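You operate a simulated robot arm through the tools that you are given. There is no shell and no other tool. Be economical: measure what you need, move in short steps, check, and stop when the job is done.

You run a simulated robot arm. Do the job below in one go: nothing can be reset, and whatever is moved stays where it is left.

Task
Press the lane one button two times. Take the blue wiping pad and leave it on the yellow mark under the spout. Put the test weight that says "100 g" from the top of the bag cupboard on the top of the two-tier bench and the test weight labelled "200 g" on the yellow mark under the spout. Put the large spacer block from the top of the two-tier bench on top of the clear cover plate and the small spacer block on top of the small layer pad. Put two of the test blocks from the top of the stacked sacks on the top of the bag cupboard. The order is free. Set down upright: test weight, spacer block, test block.

Only the result counts: the job must be done as asked and must still hold three seconds after the hand-in. Knocking over, shifting, dropping, spilling or breaking anything else fails it. A push-on lid holds only when it is set on centred and level and pressed home; a screw cap is set on level and turned clockwise until tight.

Robot
A 7-joint arm with a two-finger parallel gripper on a trunk, on a base that drives. Base frame: it is fixed to the floor where the robot stands at the start and does not move with it; the origin is under the middle of the robot, x ahead of it, y to its left, z up. Lengths are in mm, angles in rad, forces in N, time in s.
With the tool pointing down near the work surface it reaches from about 100 to 860 mm from the robot's upright axis, wherever it stands. Its first joint turns from -2.007 to 2.007 rad. Places, roughly: blue wiping pad (6x9x6 cm) [2200, 1600, 700]; clear cover plate (25x21x4 cm) [4600, 200, 700]; lane one button [500, 100, 900]; small layer pad [4250, 250, 750]; spacer block [4500, 500, 750]; test block [4500, 1750, 500]; test weight [4500, 1250, 750]; top of the bag cupboard [4500, 1200, 800]; top of the two-tier bench [4500, 300, 700]; yellow mark under the spout (32x20 cm) [2400, 980, 620]. Payload 3.91 kg.
The tool frame sits at the grasp point between the pads (the TCP): z along the fingers, y along the line on which they close. The tips reach 30 mm beyond it. Largest opening 110 mm; finger width 20, thickness 10; the body of the gripper, 48 by 112 mm, starts 55 mm behind the TCP.
Orientation is told as [roll, pitch, yaw] about the base's x, y, z axes, in that order, counted from this pose: with the fingers straight down and closing along the base's y, the tool's x points along the base's -x, its y along +y and its z along -z.

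Tools
- The arm moves only by the tool send_rows. Its argument "moves" is text: rows parted by semicolons, each of 7 numbers parted by spaces: the turn, a rotation vector about the base's x, y, z in rad, then the shift along the base's x, y, z in mm, then the finger opening in mm, from 0 to 110. In form: ax ay az tx ty tz fingers; .... A call has 1 to 8 rows; each row shifts and turns the commanded pose from where the row before left it. A row lasts 0.2 s, in which the tool goes at most 50 mm and 0.15 rad; a call with a longer step from one row to the next is refused whole, and so is a gripper value outside its range. Where a pose cannot be reached the arm comes as near as it can. A force on the tool above 40 N (or 10 N above the force at the start of the call, whichever is more), or a blocked arm, ends the call early, and 0.2 s more pass. The fingers move at their own pace (about 153 mm/s each) and stop on an object; they squeeze with about 36 N. The grip force told is the motor's: it shows also when the fingers shut on nothing. Time passes only in rows, and 0.2 s behind the last, so rows that do not move let the fingers close. It gives the time, the measured TCP pose, the force on the tool (base axes), the opening and the grip force at its end, in the units of the frame above (readings bear some noise), with the torque about the TCP (base axes, N m) and any sound that the robot's microphone picked up.
- Cameras (640 x 400 px; columns grow to the right, rows downward): "scene" is now at [230.1, 174.2, 1275.8]; the picture's right is [-0.30, -0.95, 0.00], its down [-0.61, 0.19, -0.77] and it looks along [0.73, -0.23, -0.64] (base axes); focal length 278 px, centre (320, 200). "wrist" rides on the gripper at [72, 17, -103] in the tool frame; the picture's right is [-0.23, 0.97, 0.00], its down [-0.76, -0.18, -0.62] and it looks along [-0.61, -0.14, 0.78] (tool axes); focal length 222 px, centre (320, 200). There is no depth. A picture from a camera that has moved, and an enlarged one, comes with that camera's place and axes in the base frame and with its lens. The place of the scene camera against the robot may be out by one fixed shift of up to 12 mm in any direction.
- get_image(camera): a new picture of that camera. It takes no simulated time.
- raise_lower(by): slides the trunk up (or, below 0, down) by that many mm; the arm and the scene camera ride with it, the base frame stays. It gives what a move gives, with no picture.
- base_move(legs): drives the robot by 1 to 6 legs, each [ahead, left, turn to the left] in mm, mm and rad, along the robot's own axes; the way and the turn of a leg run together, so that a leg with both is an arc; at most 1500 mm and 3.142 rad a leg. The arm and the cameras ride along, it lands a little off, and it stops where it bumps. It gives what a move gives.
- head_to(pan, tilt): turns the head with the scene camera to pan (to the left, within 1.396 rad either way) and tilt (down, from -0.506 to 1.204), counted from straight ahead of the robot. It gives what a move gives.
- zoom(camera, box): a new picture of the part [left, top, right, bottom] of that camera's present view, enlarged. It takes no simulated time.
- finish_job(): hands the job in; it is judged then, once.

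Go step by step. Nothing tells you exact positions but the pictures and the camera data: compare them with the known pose of the tool, close in by small moves and look again before you grip or let go. The budget is 217 turns and 198 pictures, counting those below and the enlarged ones. Unless the task says otherwise, let go and move clear before handing in, and close with one line.

The tools are called after "Request:" as name(argument=value, ...) on one line, values as JSON. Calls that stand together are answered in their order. send_rows: Moves the arm, as the interface text tells. Its arguments: {"type":"object","properties":{"moves":{"type":"string"}},"required":["moves"]} The other tools are called the same way: raise_lower (by) slides the trunk up or down; base_move (legs) drives the base; head_to (pan, tilt) turns the head that bears the scene camera; get_image (camera) takes a picture; zoom (camera, box) takes an enlarged picture of a part of a camera's view; finish_job () hands the job in.

At the start:

```text
time: 0.0
tool_pos: [553.0, 59.7, 1046.5]
tool_rot: [-0.001, -0.001, 0.001]
wrist_force: [-0.6, 0.1, 0.0]
moment: [0.0, -0.01, 0.0]
opening: 110.1
grasp_force: 0.0
trunk travel left (down, up): [-625.0, 365.0]
robot x, y, heading: [0.6, -0.1, 0.0]
head pan, tilt: [-0.307, 0.695]
```

scene: 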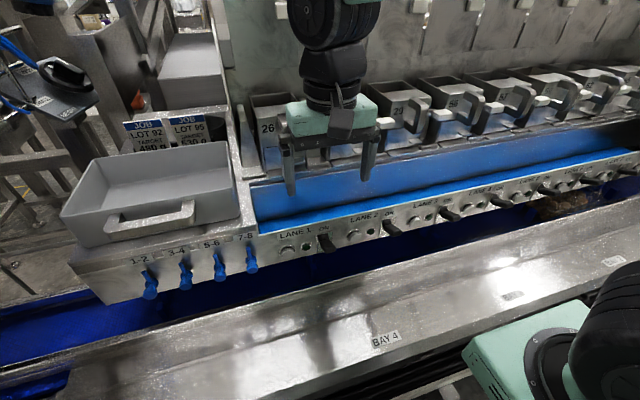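
wrist: 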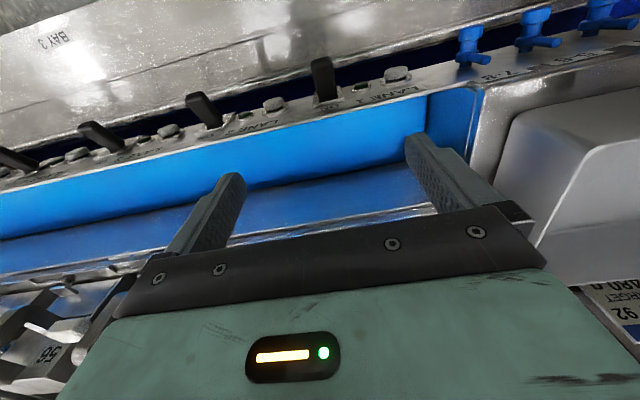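

I see the lane panel in front with "LANE 1" controls under the gripper. I'll enlarge the panel to find the button.

Request:
zoom(camera="scene", box=[240, 200, 400, 300])

Request:
zoom(camera="wrist", box=[220, 40, 440, 180])

```text
4.00 times, centred on (320, 250) of scene
camera zoom: at [230.1, 174.2, 1275.8], right [-0.3, -0.95, 0.0], down [-0.61, 0.19, -0.77], along [0.73, -0.23, -0.64], focal length 1110 px, centre (320, 0)
```

zoom: 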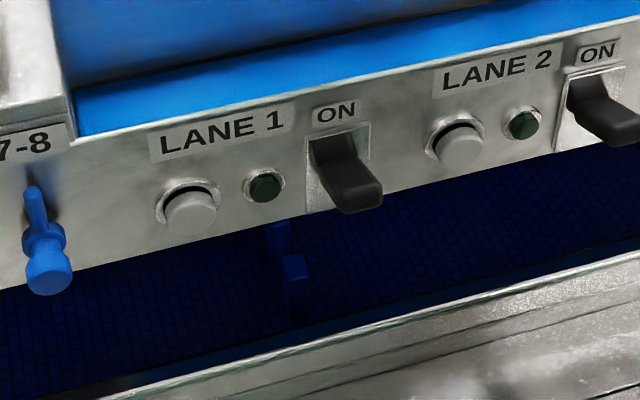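

```text
2.86 times, centred on (330, 110) of wrist
camera zoom: at [478.9, 76.7, 1148.3], right [0.23, 0.97, 0.0], down [0.76, -0.18, 0.62], along [0.61, -0.14, -0.78], focal length 635 px, centre (291, 457)
```

zoom: 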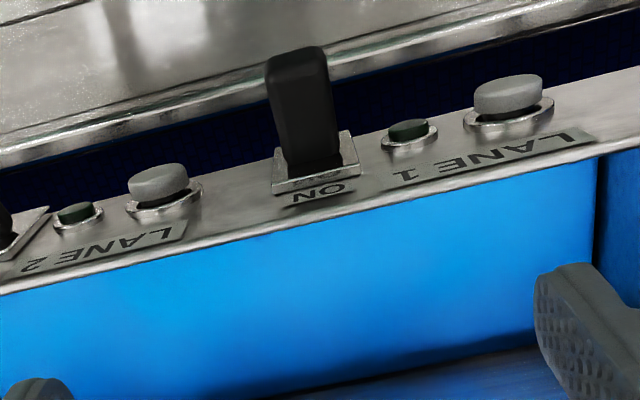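

The lane one button sits on a vertical face at about [530, 136, 915], facing the robot. I'll close the fingers, bring them down in front of it, and push in +x with the side of the fingers.

Request:
send_rows(moves="0 0 0 -28 26 0 0; 0 0 0 -28 26 0 0; 0 0 0 -27 24 0 0; 0 0 0 0 0 -40 0; 0 0 0 0 0 -40 0; 0 0 0 0 0 -36 0; 0 0 0 0 0 0 0")

Request:
get_image(camera="wrist")

Request:
zoom(camera="scene", box=[200, 150, 440, 300])

```text
time: 1.6
tool_pos: [470.0, 136.4, 928.7]
tool_rot: [0.0, 0.0, 0.0]
wrist_force: [0.2, 0.9, -0.6]
moment: [0.03, 0.01, 0.01]
opening: 0.1
grasp_force: 36.2
trunk travel left (down, up): [-625.0, 365.0]
robot x, y, heading: [1.9, 0.9, -0.006]
head pan, tilt: [-0.307, 0.695]
```

```text
193 pictures are left
camera wrist: at [397.0, 152.9, 1031.3], right [0.23, 0.97, 0.0], down [0.76, -0.18, 0.62], along [0.61, -0.14, -0.78], focal length 222 px, centre (320, 200)
```

wrist: 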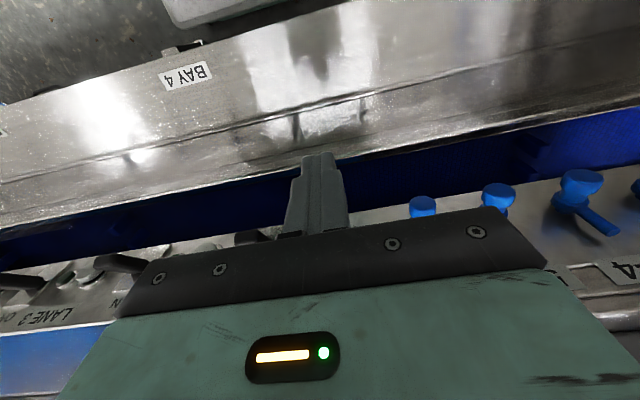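

```text
2.67 times, centred on (320, 225) of scene
camera zoom: at [230.0, 174.2, 1275.8], right [-0.3, -0.95, 0.0], down [-0.61, 0.19, -0.77], along [0.73, -0.23, -0.64], focal length 740 px, centre (320, 133)
```

zoom: 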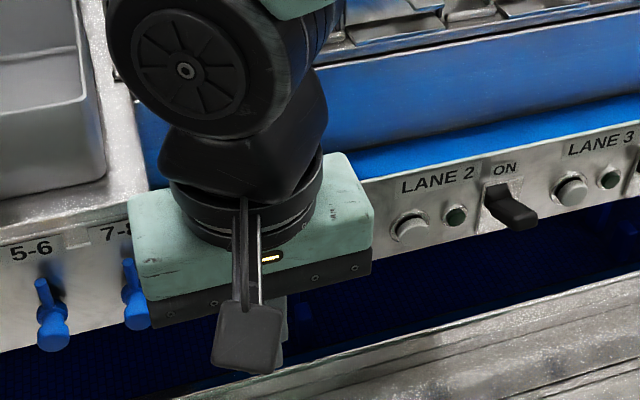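

The finger is in front of the button. I'll move forward in small rows until there is contact.

Request:
send_rows(moves="0 0 0 20 0 0 0; 0 0 0 14 0 0 0; 0 0 0 4 0 0 0; 0 0 0 3 0 0 0; 0 0 0 3 0 0 0; 0 0 0 3 0 0 0; 0 0 0 3 0 0 0")

```text
time: 3.2
tool_pos: [519.5, 135.9, 930.4]
tool_rot: [0.0, 0.0, 0.001]
wrist_force: [-0.2, -0.9, -0.4]
moment: [-0.01, -0.02, 0.01]
opening: 0.0
grasp_force: 36.1
trunk travel left (down, up): [-625.0, 365.0]
robot x, y, heading: [-0.6, 3.4, 0.001]
head pan, tilt: [-0.307, 0.695]
```

Request:
send_rows(moves="0 0 0 2 0 0 0; 0 0 0 2 0 0 0; 0 0 0 2 0 0 0; 0 0 0 2 0 0 0")

Request:
get_image(camera="wrist")

```text
time: 4.2
tool_pos: [526.1, 136.1, 930.3]
tool_rot: [-0.002, 0.002, -0.001]
wrist_force: [-12.0, 1.0, 1.7]
moment: [0.01, 0.27, 0.02]
opening: 0.0
grasp_force: 36.1
trunk travel left (down, up): [-625.0, 365.0]
robot x, y, heading: [-1.0, 0.6, -0.001]
head pan, tilt: [-0.307, 0.695]
heard: click
```

```text
191 pictures are left
camera wrist: at [452.4, 152.6, 1032.7], right [0.23, 0.97, 0.0], down [0.76, -0.18, 0.62], along [0.61, -0.14, -0.78], focal length 222 px, centre (320, 200)
```

wrist: 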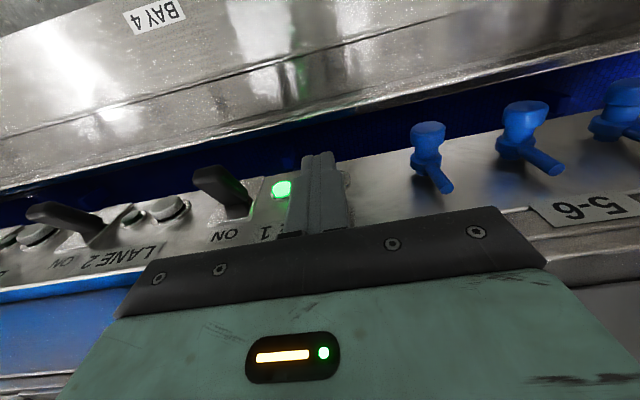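

A click was heard and the lane 1 lamp lit, so that is press one. I'll back off and press again.

Request:
send_rows(moves="0 0 0 -10 0 0 0; 0 0 0 -8 0 0 0; 0 0 0 0 0 0 0")

Request:
send_rows(moves="0 0 0 8 0 0 0; 0 0 0 4 0 0 0; 0 0 0 2 0 0 0; 0 0 0 2 0 0 0; 0 0 0 2 0 0 0")

Request:
get_image(camera="wrist")

```text
time: 5.0
tool_pos: [509.0, 134.9, 930.2]
tool_rot: [0.0, 0.0, -0.001]
wrist_force: [0.2, 0.5, 0.5]
moment: [0.0, -0.02, 0.0]
opening: 0.0
grasp_force: 35.6
trunk travel left (down, up): [-625.0, 365.0]
robot x, y, heading: [1.9, -2.4, -0.0]
head pan, tilt: [-0.307, 0.695]
```

```text
time: 6.2
tool_pos: [525.5, 135.5, 929.4]
tool_rot: [-0.001, 0.002, 0.002]
wrist_force: [-11.0, -1.4, 3.9]
moment: [-0.11, 0.19, -0.01]
opening: 0.0
grasp_force: 35.7
trunk travel left (down, up): [-625.0, 365.0]
robot x, y, heading: [1.7, 0.7, -0.001]
head pan, tilt: [-0.307, 0.695]
heard: click
```

```text
190 pictures are left
camera wrist: at [452.3, 152.6, 1032.0], right [0.23, 0.97, 0.0], down [0.76, -0.18, 0.62], along [0.61, -0.14, -0.78], focal length 222 px, centre (320, 200)
```

wrist: 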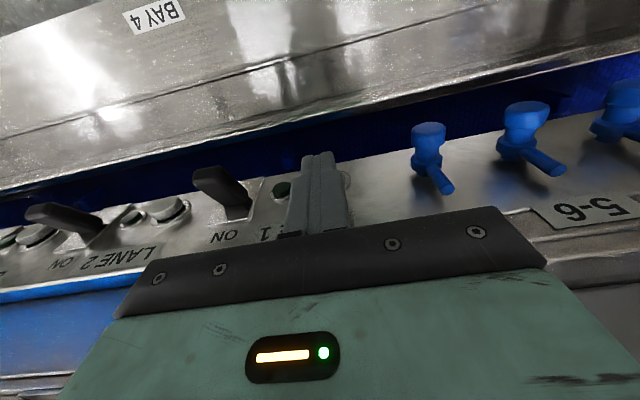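

The second press clicked and the lamp is off. I'll retract, raise the arm clear, and look around for the way to the other stations.

Request:
send_rows(moves="0 0 0 -15 0 0 0; 0 0 0 -40 0 0 0; 0 0 0 -40 0 40 0; 0 0 0 -40 0 40 0; 0 0 0 -40 -30 40 0; 0 0 0 -30 -30 40 0;0 0 0 0 -30 40 0;0 0 0 0 -30 0 0")

Request:
head_to(pan=0.9, tilt=0.3)

Request:
get_image(camera="scene")

Request:
head_to(pan=0.2, tilt=0.1)

Request:
get_image(camera="scene")

Request:
head_to(pan=1.39, tilt=0.6)

Request:
get_image(camera="scene")

Request:
head_to(pan=-0.8, tilt=0.3)

Request:
get_image(camera="scene")

```text
refused: row 3 steps farther than a row can; nothing moved
```

```text
time: 7.6
tool_pos: [525.6, 135.1, 928.9]
tool_rot: [-0.001, 0.0, 0.001]
wrist_force: [-15.4, -2.6, -1.2]
moment: [-0.05, 0.38, -0.01]
opening: 0.2
grasp_force: 36.0
trunk travel left (down, up): [-625.0, 365.0]
robot x, y, heading: [-0.3, 0.4, -0.001]
head pan, tilt: [0.901, 0.3]
```

```text
189 pictures are left
camera scene: at [206.4, 272.9, 1311.6], right [0.78, -0.62, 0.0], down [-0.18, -0.23, -0.96], along [0.59, 0.75, -0.3], focal length 278 px, centre (320, 200)
```

scene: 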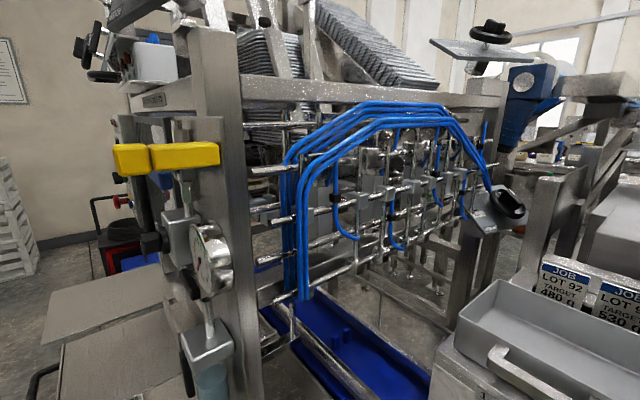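

```text
time: 8.7
tool_pos: [525.3, 136.8, 929.0]
tool_rot: [0.0, 0.0, -0.001]
wrist_force: [-15.8, -3.0, -3.8]
moment: [-0.1, 0.46, -0.05]
opening: 0.0
grasp_force: 36.4
trunk travel left (down, up): [-625.0, 365.0]
robot x, y, heading: [-4.3, -0.2, -0.002]
head pan, tilt: [0.201, 0.099]
```

```text
188 pictures are left
camera scene: at [238.6, 218.2, 1330.2], right [0.2, -0.98, 0.0], down [-0.1, -0.02, -1.0], along [0.97, 0.2, -0.1], focal length 278 px, centre (320, 200)
```

scene: 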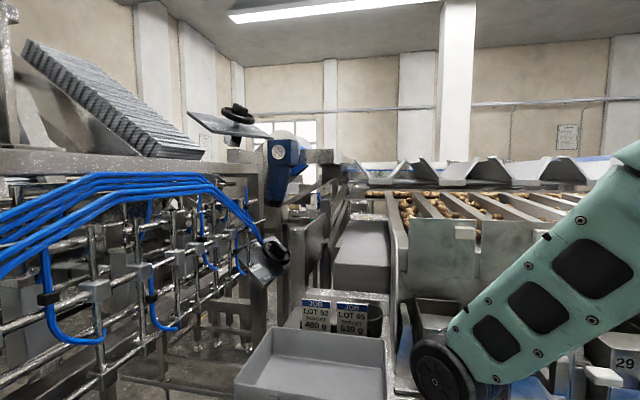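

```text
time: 10.1
tool_pos: [526.0, 136.2, 929.7]
tool_rot: [0.0, 0.0, 0.0]
wrist_force: [-15.8, -4.0, -4.0]
moment: [-0.09, 0.45, -0.02]
opening: 0.0
grasp_force: 35.6
trunk travel left (down, up): [-625.0, 365.0]
robot x, y, heading: [-2.4, -3.3, 0.001]
head pan, tilt: [1.389, 0.6]
```

```text
187 pictures are left
camera scene: at [164.4, 286.7, 1284.1], right [0.98, -0.18, 0.0], down [-0.1, -0.56, -0.83], along [0.15, 0.81, -0.56], focal length 278 px, centre (320, 200)
```

scene: 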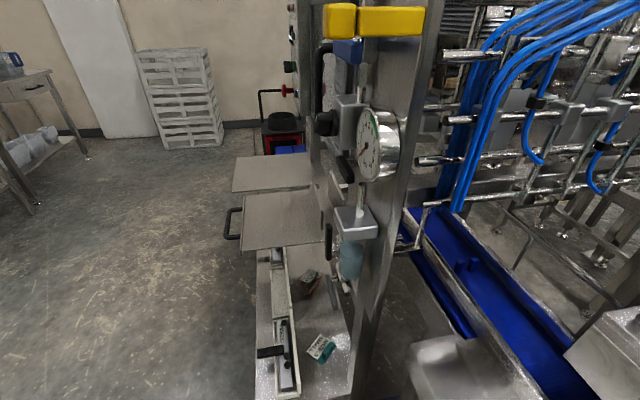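

```text
time: 12.1
tool_pos: [525.2, 136.3, 930.2]
tool_rot: [-0.001, 0.0, -0.001]
wrist_force: [-16.7, -3.5, -2.3]
moment: [-0.07, 0.43, -0.02]
opening: 0.0
grasp_force: 36.2
trunk travel left (down, up): [-625.0, 365.0]
robot x, y, heading: [-3.1, -2.3, -0.001]
head pan, tilt: [-0.799, 0.3]
```

```text
186 pictures are left
camera scene: at [213.5, 132.9, 1311.6], right [-0.72, -0.7, 0.0], down [-0.21, 0.21, -0.96], along [0.67, -0.68, -0.3], focal length 278 px, centre (320, 200)
```

scene: 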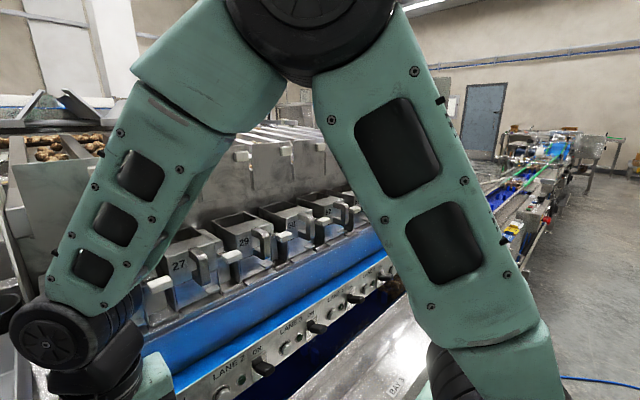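

The button is done twice. The retract was refused because one step was too long, so I'll redo it in smaller steps.

Request:
send_rows(moves="0 0 0 -15 0 0 0; 0 0 0 -40 0 0 0; 0 0 0 -35 0 30 0; 0 0 0 -30 0 35 0; 0 0 0 -25 -20 35 0; 0 0 0 -20 -30 30 0;0 0 0 0 -30 35 0;0 0 0 0 -30 30 0")

Request:
head_to(pan=1.39, tilt=0.1)

Request:
get_image(camera="scene")

Request:
head_to(pan=-1.39, tilt=0.3)

Request:
get_image(camera="scene")

```text
time: 13.9
tool_pos: [361.8, 64.6, 1084.6]
tool_rot: [0.0, -0.001, 0.0]
wrist_force: [0.1, 0.4, 0.1]
moment: [-0.01, 0.05, 0.01]
opening: 0.1
grasp_force: 35.8
out of reach, approached as far as the arm can: row 7, 8
trunk travel left (down, up): [-625.0, 365.0]
robot x, y, heading: [3.0, -0.2, -0.003]
head pan, tilt: [-0.799, 0.3]
```

```text
time: 16.0
tool_pos: [361.7, 63.4, 1082.4]
tool_rot: [-0.001, -0.001, 0.0]
wrist_force: [0.5, -0.1, -0.7]
moment: [0.04, 0.01, -0.01]
opening: 0.0
grasp_force: 36.0
trunk travel left (down, up): [-625.0, 365.0]
robot x, y, heading: [0.4, 2.3, -0.002]
head pan, tilt: [1.389, 0.099]
```

```text
185 pictures are left
camera scene: at [165.6, 290.4, 1330.2], right [0.98, -0.18, 0.0], down [-0.02, -0.1, -1.0], along [0.18, 0.98, -0.1], focal length 278 px, centre (320, 200)
```

scene: 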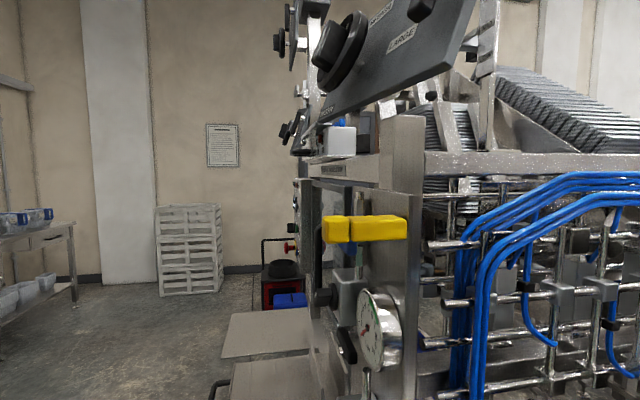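

```text
time: 18.4
tool_pos: [361.8, 63.7, 1084.4]
tool_rot: [-0.002, -0.001, 0.001]
wrist_force: [-1.0, 0.2, -0.3]
moment: [0.0, 0.0, 0.0]
opening: 0.0
grasp_force: 36.1
trunk travel left (down, up): [-625.0, 365.0]
robot x, y, heading: [2.2, 3.3, -0.0]
head pan, tilt: [-1.389, 0.3]
```

```text
184 pictures are left
camera scene: at [165.8, 108.0, 1311.5], right [-0.98, -0.18, 0.0], down [-0.05, 0.29, -0.96], along [0.17, -0.94, -0.3], focal length 278 px, centre (320, 200)
```

scene: 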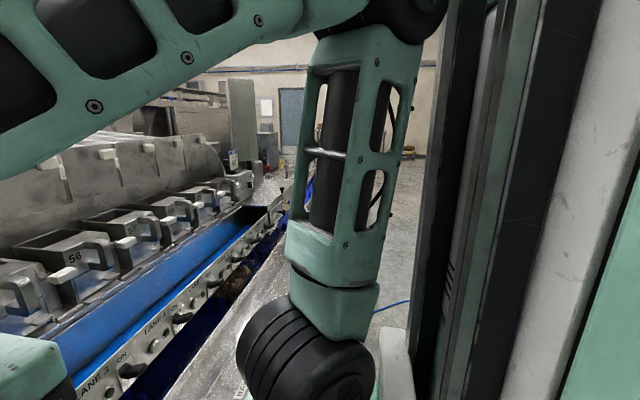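

The way to the other stations looks to be around the left end of the pipe rack. I'll back off, turn left, and look at the path.

Request:
base_move(legs=[[-450, 0, 0], [0, 0, 1.5708]])

Request:
head_to(pan=0, tilt=0.35)

Request:
get_image(camera="scene")

Request:
head_to(pan=-0.9, tilt=0.35)

Request:
get_image(camera="scene")

```text
time: 25.0
tool_pos: [-518.0, 361.9, 1084.8]
tool_rot: [0.001, 0.001, 1.578]
wrist_force: [-0.6, 0.3, -0.8]
moment: [0.02, -0.03, -0.02]
opening: 0.5
grasp_force: 36.4
trunk travel left (down, up): [-625.0, 365.0]
robot x, y, heading: [-448.5, -1.1, 1.576]
head pan, tilt: [-1.389, 0.3]
```

```text
time: 26.5
tool_pos: [-518.2, 362.0, 1083.9]
tool_rot: [-0.001, 0.001, 1.579]
wrist_force: [-0.1, -0.1, -0.8]
moment: [0.01, -0.02, 0.0]
opening: 0.1
grasp_force: 35.2
trunk travel left (down, up): [-625.0, 365.0]
robot x, y, heading: [-451.6, 0.1, 1.581]
head pan, tilt: [0.0, 0.351]
```

```text
183 pictures are left
camera scene: at [-650.7, 229.0, 1306.8], right [1.0, 0.01, 0.0], down [0.0, -0.34, -0.94], along [-0.01, 0.94, -0.34], focal length 278 px, centre (320, 200)
```

scene: 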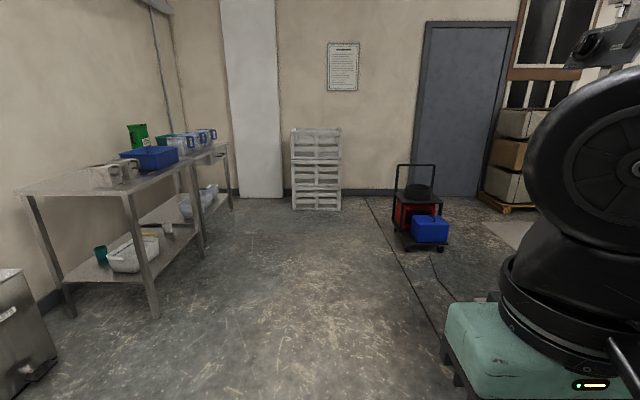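

```text
time: 27.7
tool_pos: [-516.6, 361.9, 1083.9]
tool_rot: [0.001, 0.0, 1.578]
wrist_force: [0.2, -0.1, 0.1]
moment: [0.02, -0.01, 0.0]
opening: 0.0
grasp_force: 35.4
trunk travel left (down, up): [-625.0, 365.0]
robot x, y, heading: [-450.2, 1.5, 1.577]
head pan, tilt: [-0.901, 0.351]
```

```text
182 pictures are left
camera scene: at [-577.5, 194.3, 1306.8], right [0.63, -0.78, 0.0], down [-0.27, -0.22, -0.94], along [0.73, 0.59, -0.34], focal length 278 px, centre (320, 200)
```

scene: 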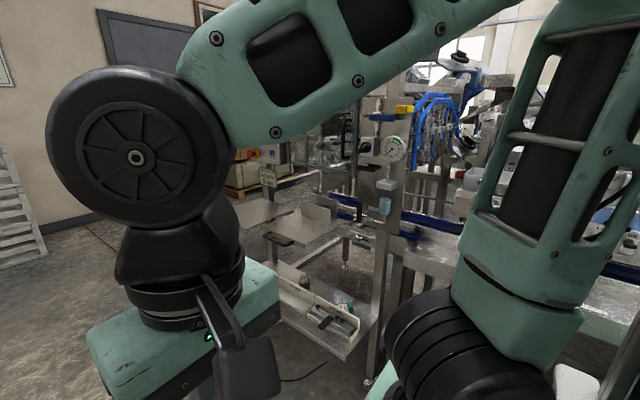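

Open floor is ahead, with a cart near [250, 2500]. I'll drive forward (base +y), then turn to face +x and look.

Request:
base_move(legs=[[1500, 0, 0], [300, 0, 0], [0, 0, -1.5708]])

Request:
head_to(pan=0.2, tilt=0.35)

Request:
get_image(camera="scene")

Request:
head_to(pan=-0.4, tilt=0.5)

Request:
get_image(camera="scene")

```text
time: 40.6
tool_pos: [-62.0, 1851.7, 1084.0]
tool_rot: [0.001, 0.0, -0.034]
wrist_force: [0.6, -0.6, 0.3]
moment: [0.0, 0.01, 0.02]
opening: 0.0
grasp_force: 35.7
trunk travel left (down, up): [-625.0, 365.0]
robot x, y, heading: [-426.8, 1800.7, -0.033]
head pan, tilt: [-0.901, 0.351]
```

```text
time: 42.0
tool_pos: [-62.7, 1852.1, 1084.4]
tool_rot: [-0.001, 0.001, -0.032]
wrist_force: [0.0, 0.6, -0.7]
moment: [0.04, 0.0, 0.01]
opening: 0.3
grasp_force: 36.2
trunk travel left (down, up): [-625.0, 365.0]
robot x, y, heading: [-424.3, 1797.3, -0.03]
head pan, tilt: [0.201, 0.351]
```

```text
181 pictures are left
camera scene: at [-178.9, 2009.8, 1306.8], right [0.17, -0.99, 0.0], down [-0.34, -0.06, -0.94], along [0.93, 0.16, -0.34], focal length 278 px, centre (320, 200)
```

scene: 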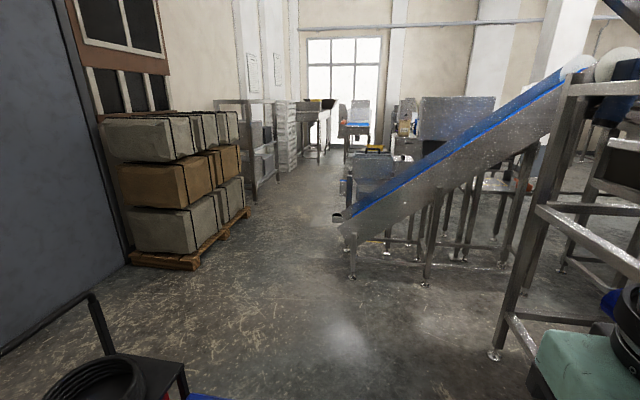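

```text
time: 43.0
tool_pos: [-63.3, 1852.1, 1082.9]
tool_rot: [0.0, 0.0, -0.032]
wrist_force: [0.3, 1.1, 0.5]
moment: [0.01, 0.06, -0.01]
opening: 0.0
grasp_force: 36.7
trunk travel left (down, up): [-625.0, 365.0]
robot x, y, heading: [-424.0, 1802.5, -0.034]
head pan, tilt: [-0.4, 0.499]
```

```text
180 pictures are left
camera scene: at [-188.1, 1956.3, 1293.1], right [-0.42, -0.91, 0.0], down [-0.43, 0.2, -0.88], along [0.8, -0.37, -0.48], focal length 278 px, centre (320, 200)
```

scene: 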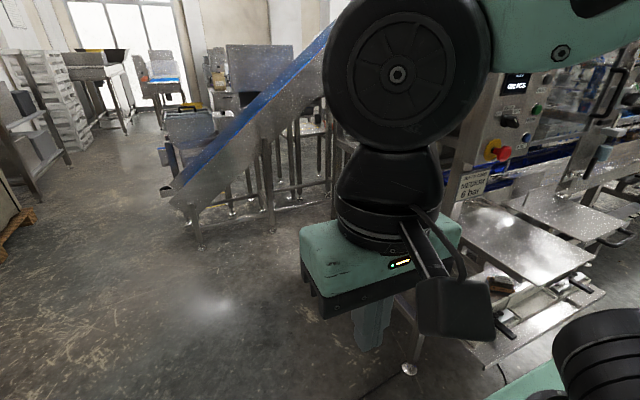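

The lane continues between the cart and the sealing machine, then past the low end of the inclined conveyor near [1640, 2090]. I'll drive along y≈1950 to about x=700 and then angle out.

Request:
base_move(legs=[[0, 120, 0.033], [1100, 0, 0], [700, 650, 0]])

Request:
head_to(pan=-0.3, tilt=0.4)

Request:
get_image(camera="scene")

Request:
head_to(pan=0.3, tilt=0.3)

Request:
get_image(camera="scene")

```text
time: 54.0
tool_pos: [1746.4, 2626.9, 1085.4]
tool_rot: [0.002, 0.001, -0.008]
wrist_force: [-0.5, 0.1, 0.5]
moment: [-0.04, 0.01, 0.0]
opening: 0.1
grasp_force: 35.8
trunk travel left (down, up): [-625.0, 365.0]
robot x, y, heading: [1382.8, 2570.0, -0.011]
head pan, tilt: [-0.4, 0.499]
```

```text
time: 54.7
tool_pos: [1747.0, 2626.2, 1083.9]
tool_rot: [0.0, -0.001, -0.01]
wrist_force: [0.3, 0.0, 0.1]
moment: [0.01, -0.02, -0.01]
opening: 0.0
grasp_force: 36.2
trunk travel left (down, up): [-625.0, 365.0]
robot x, y, heading: [1386.0, 2570.5, -0.009]
head pan, tilt: [-0.3, 0.4]
```

```text
179 pictures are left
camera scene: at [1623.4, 2736.1, 1302.2], right [-0.3, -0.95, 0.0], down [-0.37, 0.12, -0.92], along [0.88, -0.28, -0.39], focal length 278 px, centre (320, 200)
```

scene: 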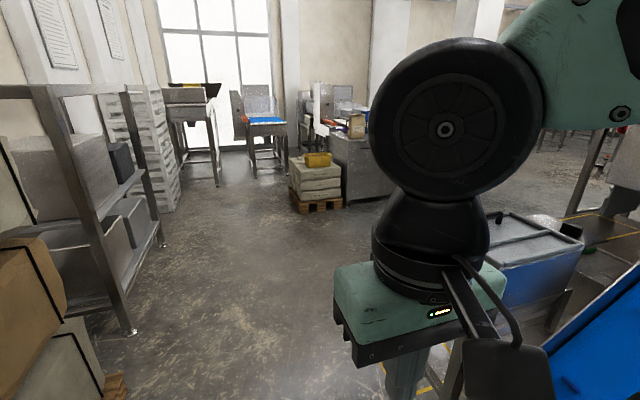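

```text
time: 55.7
tool_pos: [1746.3, 2626.5, 1084.9]
tool_rot: [0.001, -0.001, -0.009]
wrist_force: [-0.3, 0.3, 0.2]
moment: [0.02, 0.01, -0.03]
opening: 0.0
grasp_force: 36.4
trunk travel left (down, up): [-625.0, 365.0]
robot x, y, heading: [1389.0, 2565.6, -0.01]
head pan, tilt: [0.3, 0.3]
```

```text
178 pictures are left
camera scene: at [1624.6, 2791.1, 1311.5], right [0.29, -0.96, 0.0], down [-0.28, -0.08, -0.96], along [0.92, 0.27, -0.3], focal length 278 px, centre (320, 200)
```

scene: 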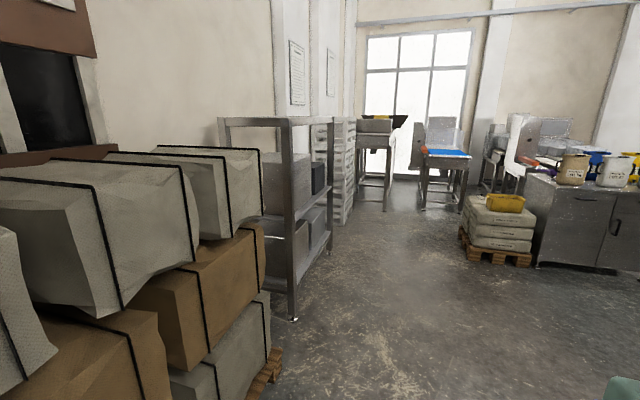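

The sacks with the yellow tray and the bag cupboard are ahead near x=4500. The bin near [2300, 1600] should hold the wiping pad. I'll go to x≈2250 and face -y.

Request:
base_move(legs=[[880, 0, 0], [0, 0, -1.561]])

Request:
head_to(pan=0.1, tilt=0.5)

Request:
get_image(camera="scene")

Request:
get_image(camera="wrist")

```text
time: 60.5
tool_pos: [2623.6, 2613.6, 1083.8]
tool_rot: [-0.003, -0.001, -0.018]
wrist_force: [0.2, -0.2, -0.1]
moment: [0.03, 0.0, 0.02]
opening: 0.0
grasp_force: 35.6
trunk travel left (down, up): [-625.0, 365.0]
robot x, y, heading: [2261.8, 2552.7, -0.016]
head pan, tilt: [0.3, 0.3]
stopped in leg 2: the robot was blocked; the commanded pose is now the measured one
```

```text
time: 61.3
tool_pos: [2623.5, 2612.6, 1083.6]
tool_rot: [-0.001, 0.001, -0.016]
wrist_force: [-0.6, 0.3, -0.2]
moment: [0.0, 0.01, -0.01]
opening: 0.0
grasp_force: 35.9
trunk travel left (down, up): [-625.0, 365.0]
robot x, y, heading: [2262.2, 2554.4, -0.016]
head pan, tilt: [0.099, 0.499]
```

```text
177 pictures are left
camera scene: at [2504.3, 2760.1, 1293.2], right [0.08, -1.0, 0.0], down [-0.48, -0.04, -0.88], along [0.88, 0.07, -0.48], focal length 278 px, centre (320, 200)
```

scene: 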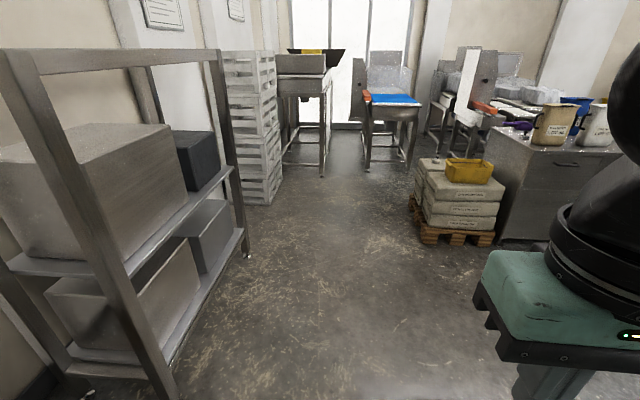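

```text
176 pictures are left
camera wrist: at [2551.0, 2630.9, 1186.4], right [0.24, 0.97, 0.0], down [0.76, -0.19, 0.62], along [0.6, -0.15, -0.78], focal length 222 px, centre (320, 200)
```

wrist: 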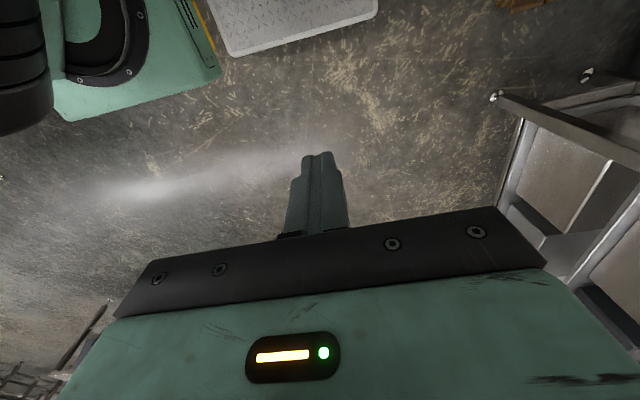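

The turn was blocked by something, so I'll look to the right and behind to see what is close.

Request:
head_to(pan=-1.2, tilt=0.7)

Request:
get_image(camera="scene")

Request:
head_to(pan=1.39, tilt=0.7)

Request:
get_image(camera="scene")

```text
time: 62.7
tool_pos: [2624.8, 2614.0, 1084.5]
tool_rot: [-0.002, -0.001, -0.017]
wrist_force: [-0.8, -0.9, 0.2]
moment: [0.01, 0.04, 0.0]
opening: 0.0
grasp_force: 35.6
trunk travel left (down, up): [-625.0, 365.0]
robot x, y, heading: [2260.2, 2551.3, -0.012]
head pan, tilt: [-1.201, 0.7]
```

```text
175 pictures are left
camera scene: at [2443.1, 2672.8, 1275.4], right [-0.94, -0.35, 0.0], down [-0.22, 0.6, -0.77], along [0.27, -0.72, -0.64], focal length 278 px, centre (320, 200)
```

scene: 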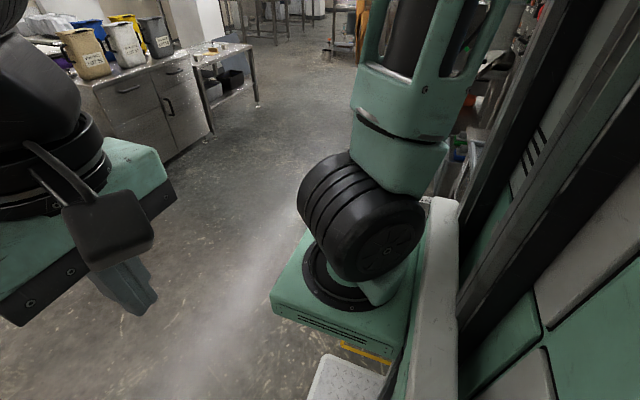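

```text
time: 65.1
tool_pos: [2624.4, 2612.4, 1083.2]
tool_rot: [-0.001, -0.001, -0.018]
wrist_force: [0.5, 0.6, -0.4]
moment: [-0.02, -0.01, 0.01]
opening: 0.3
grasp_force: 36.0
trunk travel left (down, up): [-625.0, 365.0]
robot x, y, heading: [2257.7, 2557.4, -0.013]
head pan, tilt: [1.389, 0.7]
```

```text
174 pictures are left
camera scene: at [2430.3, 2835.8, 1275.4], right [0.98, -0.2, 0.0], down [-0.13, -0.63, -0.76], along [0.15, 0.75, -0.64], focal length 278 px, centre (320, 200)
```

scene: 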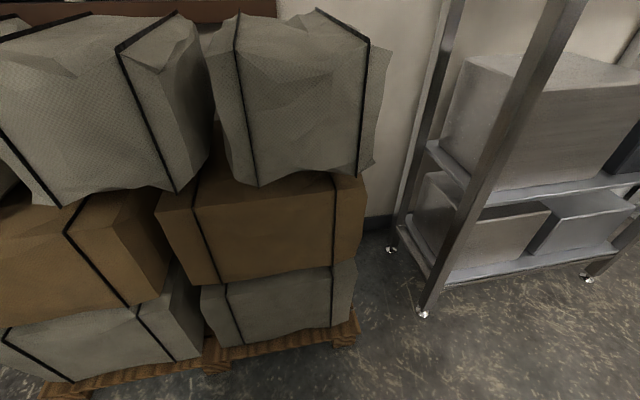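

Nothing obvious is touching. I'll try a small turn to learn which side is blocked.

Request:
base_move(legs=[[150, 0, 0], [0, 0, -0.4]])

```text
time: 67.6
tool_pos: [2769.6, 2468.0, 1084.0]
tool_rot: [-0.002, -0.001, -0.408]
wrist_force: [-0.2, 0.6, 0.6]
moment: [0.01, 0.03, 0.0]
opening: 0.0
grasp_force: 36.2
trunk travel left (down, up): [-625.0, 365.0]
robot x, y, heading: [2411.4, 2548.6, -0.408]
head pan, tilt: [1.389, 0.7]
```

That worked, so I'll continue the turn.

Request:
base_move(legs=[[0, 0, -1.16]])

Request:
head_to(pan=0, tilt=0.55)

Request:
get_image(camera="scene")

Request:
head_to(pan=-0.8, tilt=0.6)

Request:
get_image(camera="scene")

```text
time: 70.0
tool_pos: [2617.0, 2242.2, 1083.2]
tool_rot: [-0.003, 0.001, -1.193]
wrist_force: [0.0, 0.3, -0.8]
moment: [0.0, -0.05, -0.01]
opening: 0.0
grasp_force: 36.0
trunk travel left (down, up): [-625.0, 365.0]
robot x, y, heading: [2422.4, 2553.6, -1.189]
head pan, tilt: [1.389, 0.7]
stopped in leg 1: the robot was blocked; the commanded pose is now the measured one
```

```text
time: 71.6
tool_pos: [2615.7, 2241.1, 1084.7]
tool_rot: [-0.002, 0.001, -1.195]
wrist_force: [-0.1, -1.2, -0.1]
moment: [0.01, 0.0, 0.01]
opening: 0.0
grasp_force: 36.0
trunk travel left (down, up): [-625.0, 365.0]
robot x, y, heading: [2427.3, 2554.7, -1.195]
head pan, tilt: [0.0, 0.55]
```

```text
173 pictures are left
camera scene: at [2706.7, 2409.4, 1288.5], right [-0.93, -0.37, 0.0], down [-0.19, 0.49, -0.85], along [0.32, -0.79, -0.52], focal length 278 px, centre (320, 200)
```

scene: 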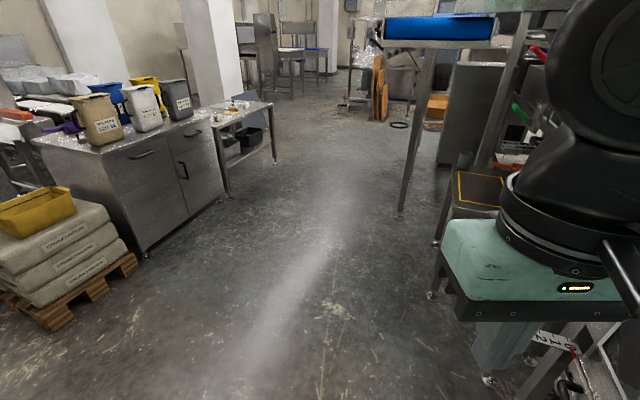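

```text
time: 72.7
tool_pos: [2617.3, 2240.2, 1084.8]
tool_rot: [-0.001, 0.0, -1.195]
wrist_force: [-1.3, 0.4, 0.2]
moment: [-0.01, 0.0, 0.01]
opening: 0.0
grasp_force: 36.2
trunk travel left (down, up): [-625.0, 365.0]
robot x, y, heading: [2426.1, 2554.0, -1.194]
head pan, tilt: [-0.799, 0.6]
```

```text
172 pictures are left
camera scene: at [2637.5, 2412.2, 1284.0], right [-0.91, 0.41, 0.0], down [0.23, 0.52, -0.83], along [-0.34, -0.75, -0.56], focal length 278 px, centre (320, 200)
```

scene: 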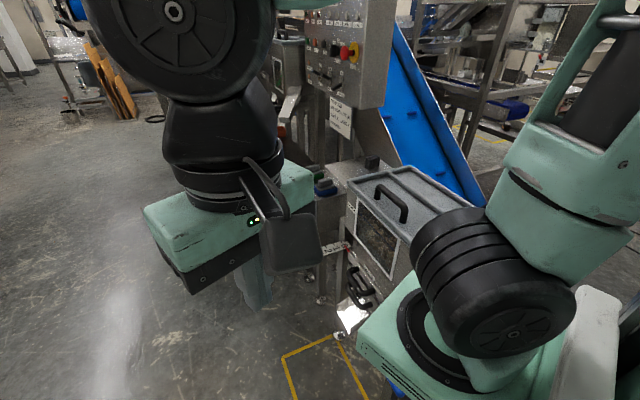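

The yellow-outlined plate under the spout is at about [2430, 1020], and something blue is at about [2250, 1570], next to the lidded machine. Both can be reached from the aisle at x≥2700. I'll enlarge both before driving.

Request:
zoom(camera="scene", box=[280, 120, 440, 220])

Request:
base_move(legs=[[0, 0, 0.4], [300, 350, 0]])

```text
4.00 times, centred on (360, 170) of scene
camera zoom: at [2637.5, 2412.2, 1284.0], right [-0.91, 0.41, 0.0], down [0.23, 0.52, -0.83], along [-0.34, -0.75, -0.56], focal length 1110 px, centre (160, 320)
```

zoom: 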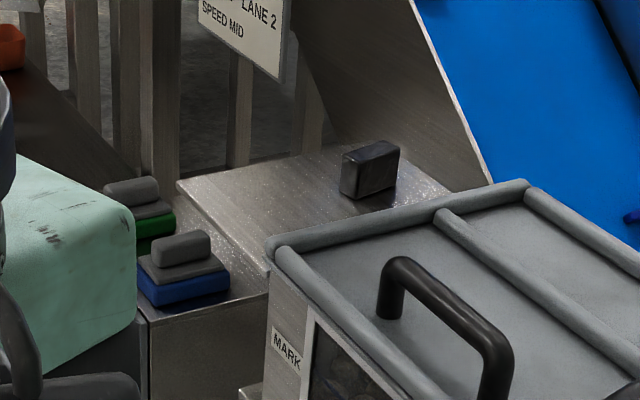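

```text
time: 76.7
tool_pos: [3184.2, 2373.9, 1083.4]
tool_rot: [-0.001, 0.0, -0.796]
wrist_force: [0.9, 0.6, -1.0]
moment: [0.03, -0.02, 0.02]
opening: 0.1
grasp_force: 36.4
trunk travel left (down, up): [-625.0, 365.0]
robot x, y, heading: [2881.9, 2591.0, -0.798]
head pan, tilt: [-0.799, 0.6]
```

Blue and green wiping pads with grey handles stand on the bench corner near [2250, 1570]. I'll drive to the aisle and face -x in front of them.

Request:
base_move(legs=[[861, -393, 0], [0, 0, -2.34]])

Request:
head_to(pan=0, tilt=0.6)

Request:
get_image(camera="scene")

```text
time: 87.3
tool_pos: [2849.7, 1634.4, 1083.9]
tool_rot: [-0.002, 0.0, 3.117]
wrist_force: [0.1, -0.9, 0.1]
moment: [0.01, 0.02, -0.01]
opening: 0.0
grasp_force: 36.3
trunk travel left (down, up): [-625.0, 365.0]
robot x, y, heading: [3217.2, 1687.8, 3.116]
head pan, tilt: [-0.799, 0.6]
```

```text
time: 88.4
tool_pos: [2851.1, 1635.1, 1084.4]
tool_rot: [-0.002, 0.0, 3.116]
wrist_force: [0.8, 0.8, -0.7]
moment: [0.0, -0.03, 0.0]
opening: 0.0
grasp_force: 35.7
trunk travel left (down, up): [-625.0, 365.0]
robot x, y, heading: [3211.6, 1688.5, 3.118]
head pan, tilt: [0.0, 0.6]
```

```text
170 pictures are left
camera scene: at [2985.3, 1485.0, 1284.0], right [0.03, 1.0, 0.0], down [0.56, -0.01, -0.83], along [-0.82, 0.02, -0.56], focal length 278 px, centre (320, 200)
```

scene: 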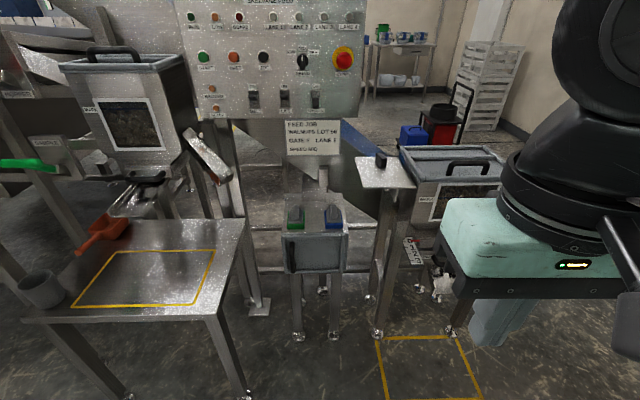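

Now I see the table with the yellow mark under the hopper's spout (left), the pads on a small stand (centre) and a control panel above them. I'll enlarge both areas.

Request:
zoom(camera="scene", box=[20, 100, 260, 320])

Request:
zoom(camera="scene", box=[260, 140, 420, 280])

```text
1.82 times, centred on (140, 210) of scene
camera zoom: at [2985.3, 1485.0, 1284.0], right [0.03, 1.0, 0.0], down [0.56, -0.01, -0.83], along [-0.82, 0.02, -0.56], focal length 505 px, centre (647, 182)
```

zoom: 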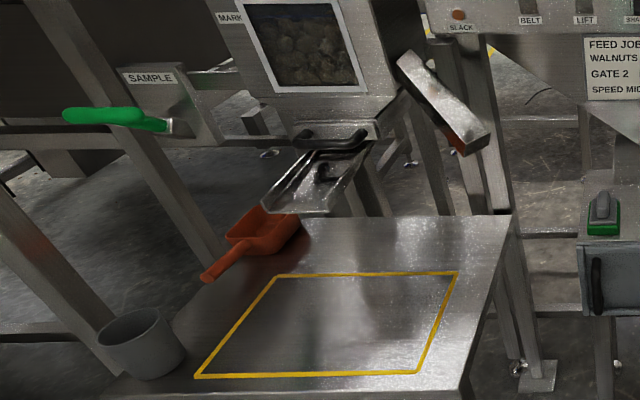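

```text
2.86 times, centred on (340, 210) of scene
camera zoom: at [2985.3, 1485.0, 1284.0], right [0.03, 1.0, 0.0], down [0.56, -0.01, -0.83], along [-0.82, 0.02, -0.56], focal length 793 px, centre (263, 171)
```

zoom: 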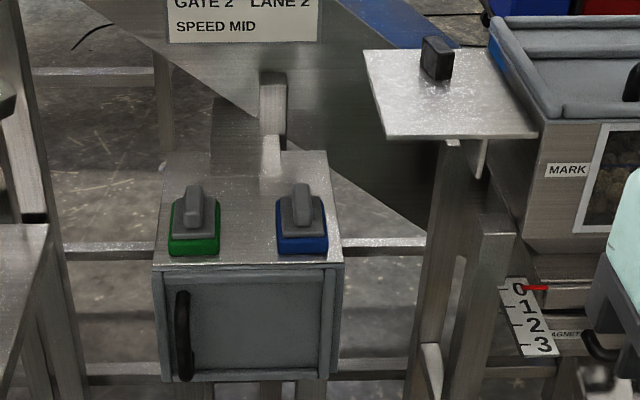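

The blue pad is at about [2195, 1552, 700] with its handle running along x. I'll drive to about [2920, 1400], where both the pad and the mark are in reach.

Request:
base_move(legs=[[0, 290, 0.02], [290, 0, 0]])

Request:
get_image(camera="scene")

Request:
get_image(camera="wrist")

```text
time: 92.0
tool_pos: [2562.1, 1338.1, 1083.8]
tool_rot: [-0.001, -0.001, 3.135]
wrist_force: [0.7, 0.4, -0.7]
moment: [0.03, 0.0, -0.02]
opening: 0.0
grasp_force: 35.9
trunk travel left (down, up): [-625.0, 365.0]
robot x, y, heading: [2925.0, 1403.1, 3.134]
head pan, tilt: [0.0, 0.6]
```

```text
167 pictures are left
camera scene: at [2698.9, 1190.8, 1284.0], right [0.01, 1.0, 0.0], down [0.56, 0.0, -0.83], along [-0.83, 0.0, -0.56], focal length 278 px, centre (320, 200)
```

scene: 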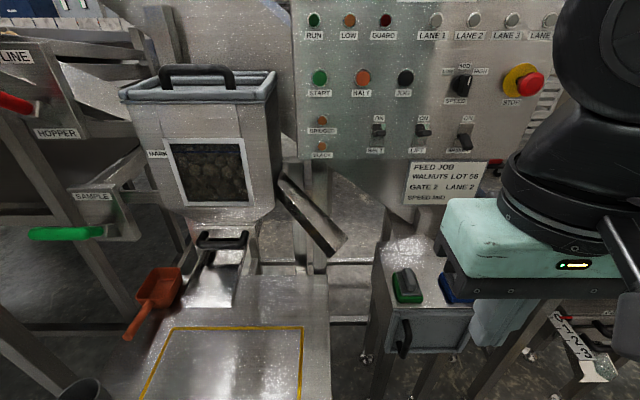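

```text
166 pictures are left
camera wrist: at [2632.7, 1320.3, 1186.5], right [-0.23, -0.97, 0.0], down [-0.76, 0.18, 0.62], along [-0.61, 0.15, -0.78], focal length 222 px, centre (320, 200)
```

wrist: 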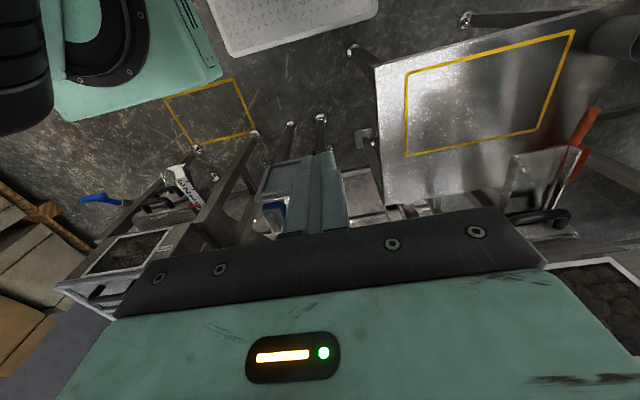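

The panel's lower edge is at about z=1033 right above the pad, so I'll approach with the tool tilted with its fingers pointing forward. I'll tilt 0.6 rad, open the fingers, and move in front of the pad for a look.

Request:
send_rows(moves="0 0.15 0 0 30 -20 60; 0 0.15 0 0 40 -20 60; 0 0.15 0 0 40 -20 60; 0 0.15 0 0 40 -20 60; 0 0 0 -20 40 -20 60; 0 0 0 -30 24 -20 60; 0 0 0 -30 0 -30 60; 0 0 0 -30 0 -30 60")

Request:
get_image(camera="wrist")

Request:
get_image(camera="scene")

```text
time: 93.8
tool_pos: [2333.8, 1409.8, 993.2]
tool_rot: [0.003, -0.598, 3.133]
wrist_force: [0.8, -0.1, 1.2]
moment: [0.01, 0.0, 0.0]
opening: 59.7
grasp_force: 0.1
out of reach, approached as far as the arm can: row 1, 2, 3, 4, 5, 6
trunk travel left (down, up): [-625.0, 365.0]
robot x, y, heading: [2921.0, 1402.3, 3.131]
head pan, tilt: [0.0, 0.6]
```

```text
165 pictures are left
camera wrist: at [2452.2, 1392.0, 1037.8], right [-0.19, -0.97, 0.13], down [-0.28, 0.18, 0.94], along [-0.94, 0.15, -0.3], focal length 222 px, centre (320, 200)
```

wrist: 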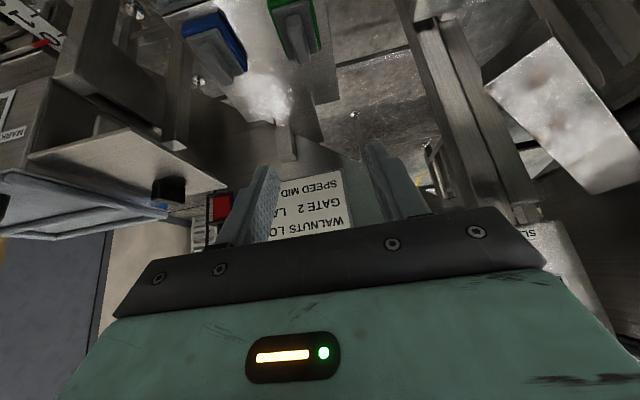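

```text
164 pictures are left
camera scene: at [2699.5, 1191.0, 1284.2], right [0.01, 1.0, 0.0], down [0.56, 0.0, -0.83], along [-0.83, 0.01, -0.56], focal length 278 px, centre (320, 200)
```

scene: 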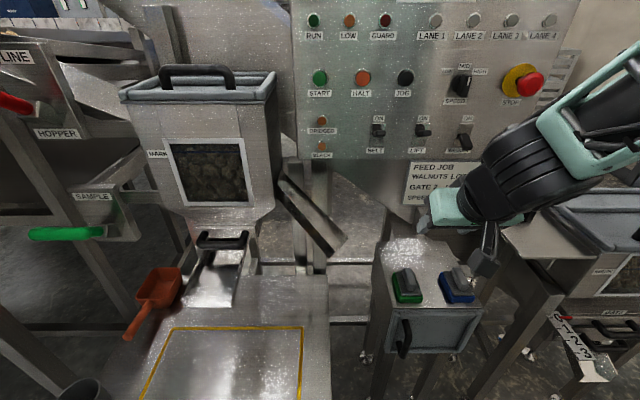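

From two views, the blue pad's handle is near [2235, 1549, 730]. I'll lower the trunk 150 mm and move over toward it.

Request:
raise_lower(by=-150)

Request:
send_rows(moves="0 0 0 10 40 0 60; 0 0 0 0 45 0 60; 0 0 0 0 45 0 60; 0 0 0 0 10 0 60")

Request:
get_image(camera="wrist")

Request:
get_image(camera="scene")

```text
time: 95.5
tool_pos: [2334.1, 1409.8, 844.2]
tool_rot: [0.003, -0.598, 3.134]
wrist_force: [0.1, -0.2, 0.0]
moment: [-0.02, 0.01, -0.01]
opening: 60.1
grasp_force: 0.0
trunk travel left (down, up): [-475.0, 515.0]
robot x, y, heading: [2926.0, 1399.2, 3.137]
head pan, tilt: [0.0, 0.6]
```

```text
time: 96.5
tool_pos: [2337.1, 1528.7, 845.2]
tool_rot: [0.005, -0.57, 3.132]
wrist_force: [0.0, 0.1, -0.1]
moment: [0.02, 0.02, -0.01]
opening: 59.8
grasp_force: 0.1
out of reach, approached as far as the arm can: row 2, 3, 4
trunk travel left (down, up): [-475.0, 515.0]
robot x, y, heading: [2924.8, 1402.4, 3.138]
head pan, tilt: [0.0, 0.6]
```

```text
163 pictures are left
camera wrist: at [2452.5, 1511.0, 891.7], right [-0.2, -0.97, 0.13], down [-0.3, 0.18, 0.94], along [-0.93, 0.15, -0.33], focal length 222 px, centre (320, 200)
```

wrist: 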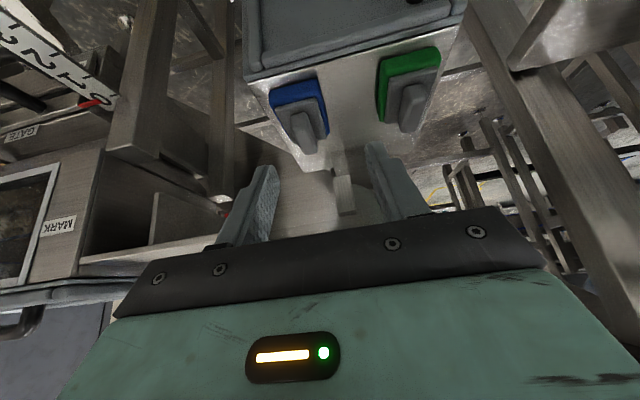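

```text
162 pictures are left
camera scene: at [2698.9, 1190.7, 1134.0], right [0.01, 1.0, 0.0], down [0.56, 0.0, -0.83], along [-0.83, 0.0, -0.56], focal length 278 px, centre (320, 200)
```

scene: 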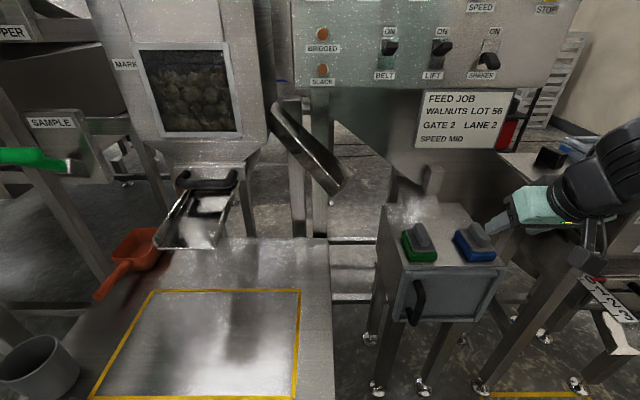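

Estimates put the handle near [2200, 1558, 700]. The arm is folded too close at this height, so I'll reach lower, which gives it more room, and look again.

Request:
send_rows(moves="0 0 0 0 0 -30 60; 0 0 0 0 10 -20 60; 0 0.03 0 0 15 0 60; 0 0 0 -10 5 0 60")

Request:
get_image(camera="wrist")

Request:
get_image(camera="scene")

```text
time: 97.5
tool_pos: [2328.9, 1531.1, 846.3]
tool_rot: [0.017, -0.603, 3.135]
wrist_force: [-0.4, -0.1, 0.2]
moment: [-0.02, 0.01, 0.03]
opening: 59.9
grasp_force: 0.0
out of reach, approached as far as the arm can: row 1, 2, 3, 4
trunk travel left (down, up): [-475.0, 515.0]
robot x, y, heading: [2924.3, 1399.5, 3.136]
head pan, tilt: [0.0, 0.6]
```

```text
161 pictures are left
camera wrist: at [2447.6, 1516.9, 889.6], right [-0.19, -0.97, 0.14], down [-0.28, 0.19, 0.94], along [-0.94, 0.14, -0.3], focal length 222 px, centre (320, 200)
```

wrist: 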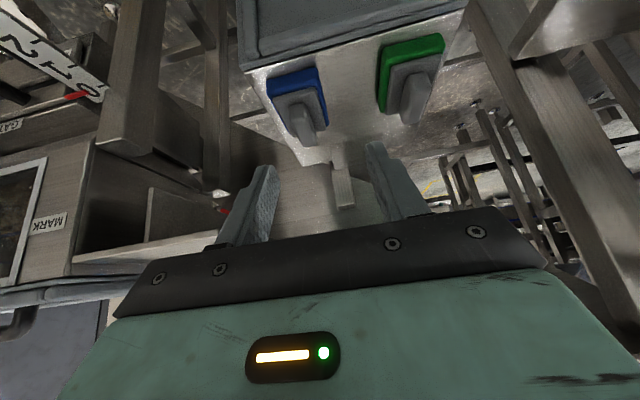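

```text
160 pictures are left
camera scene: at [2698.9, 1190.8, 1134.0], right [0.01, 1.0, 0.0], down [0.56, 0.0, -0.83], along [-0.83, 0.0, -0.56], focal length 278 px, centre (320, 200)
```

scene: 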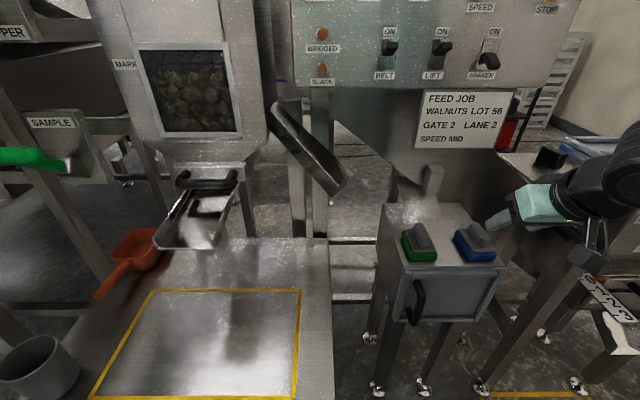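

Going lower is blocked too. I'll test whether reaching further out frees the arm.

Request:
send_rows(moves="0 0 0 -30 0 0 60; 0 0 0 -30 15 0 60; 0 0 0 -10 10 -15 60; 0 0 0 0 0 -15 60")

```text
time: 98.5
tool_pos: [2261.5, 1557.7, 815.1]
tool_rot: [0.004, -0.629, 3.131]
wrist_force: [0.7, -0.1, -0.2]
moment: [0.0, 0.03, -0.01]
opening: 60.0
grasp_force: 0.1
trunk travel left (down, up): [-475.0, 515.0]
robot x, y, heading: [2922.9, 1399.3, 3.133]
head pan, tilt: [0.0, 0.6]
```

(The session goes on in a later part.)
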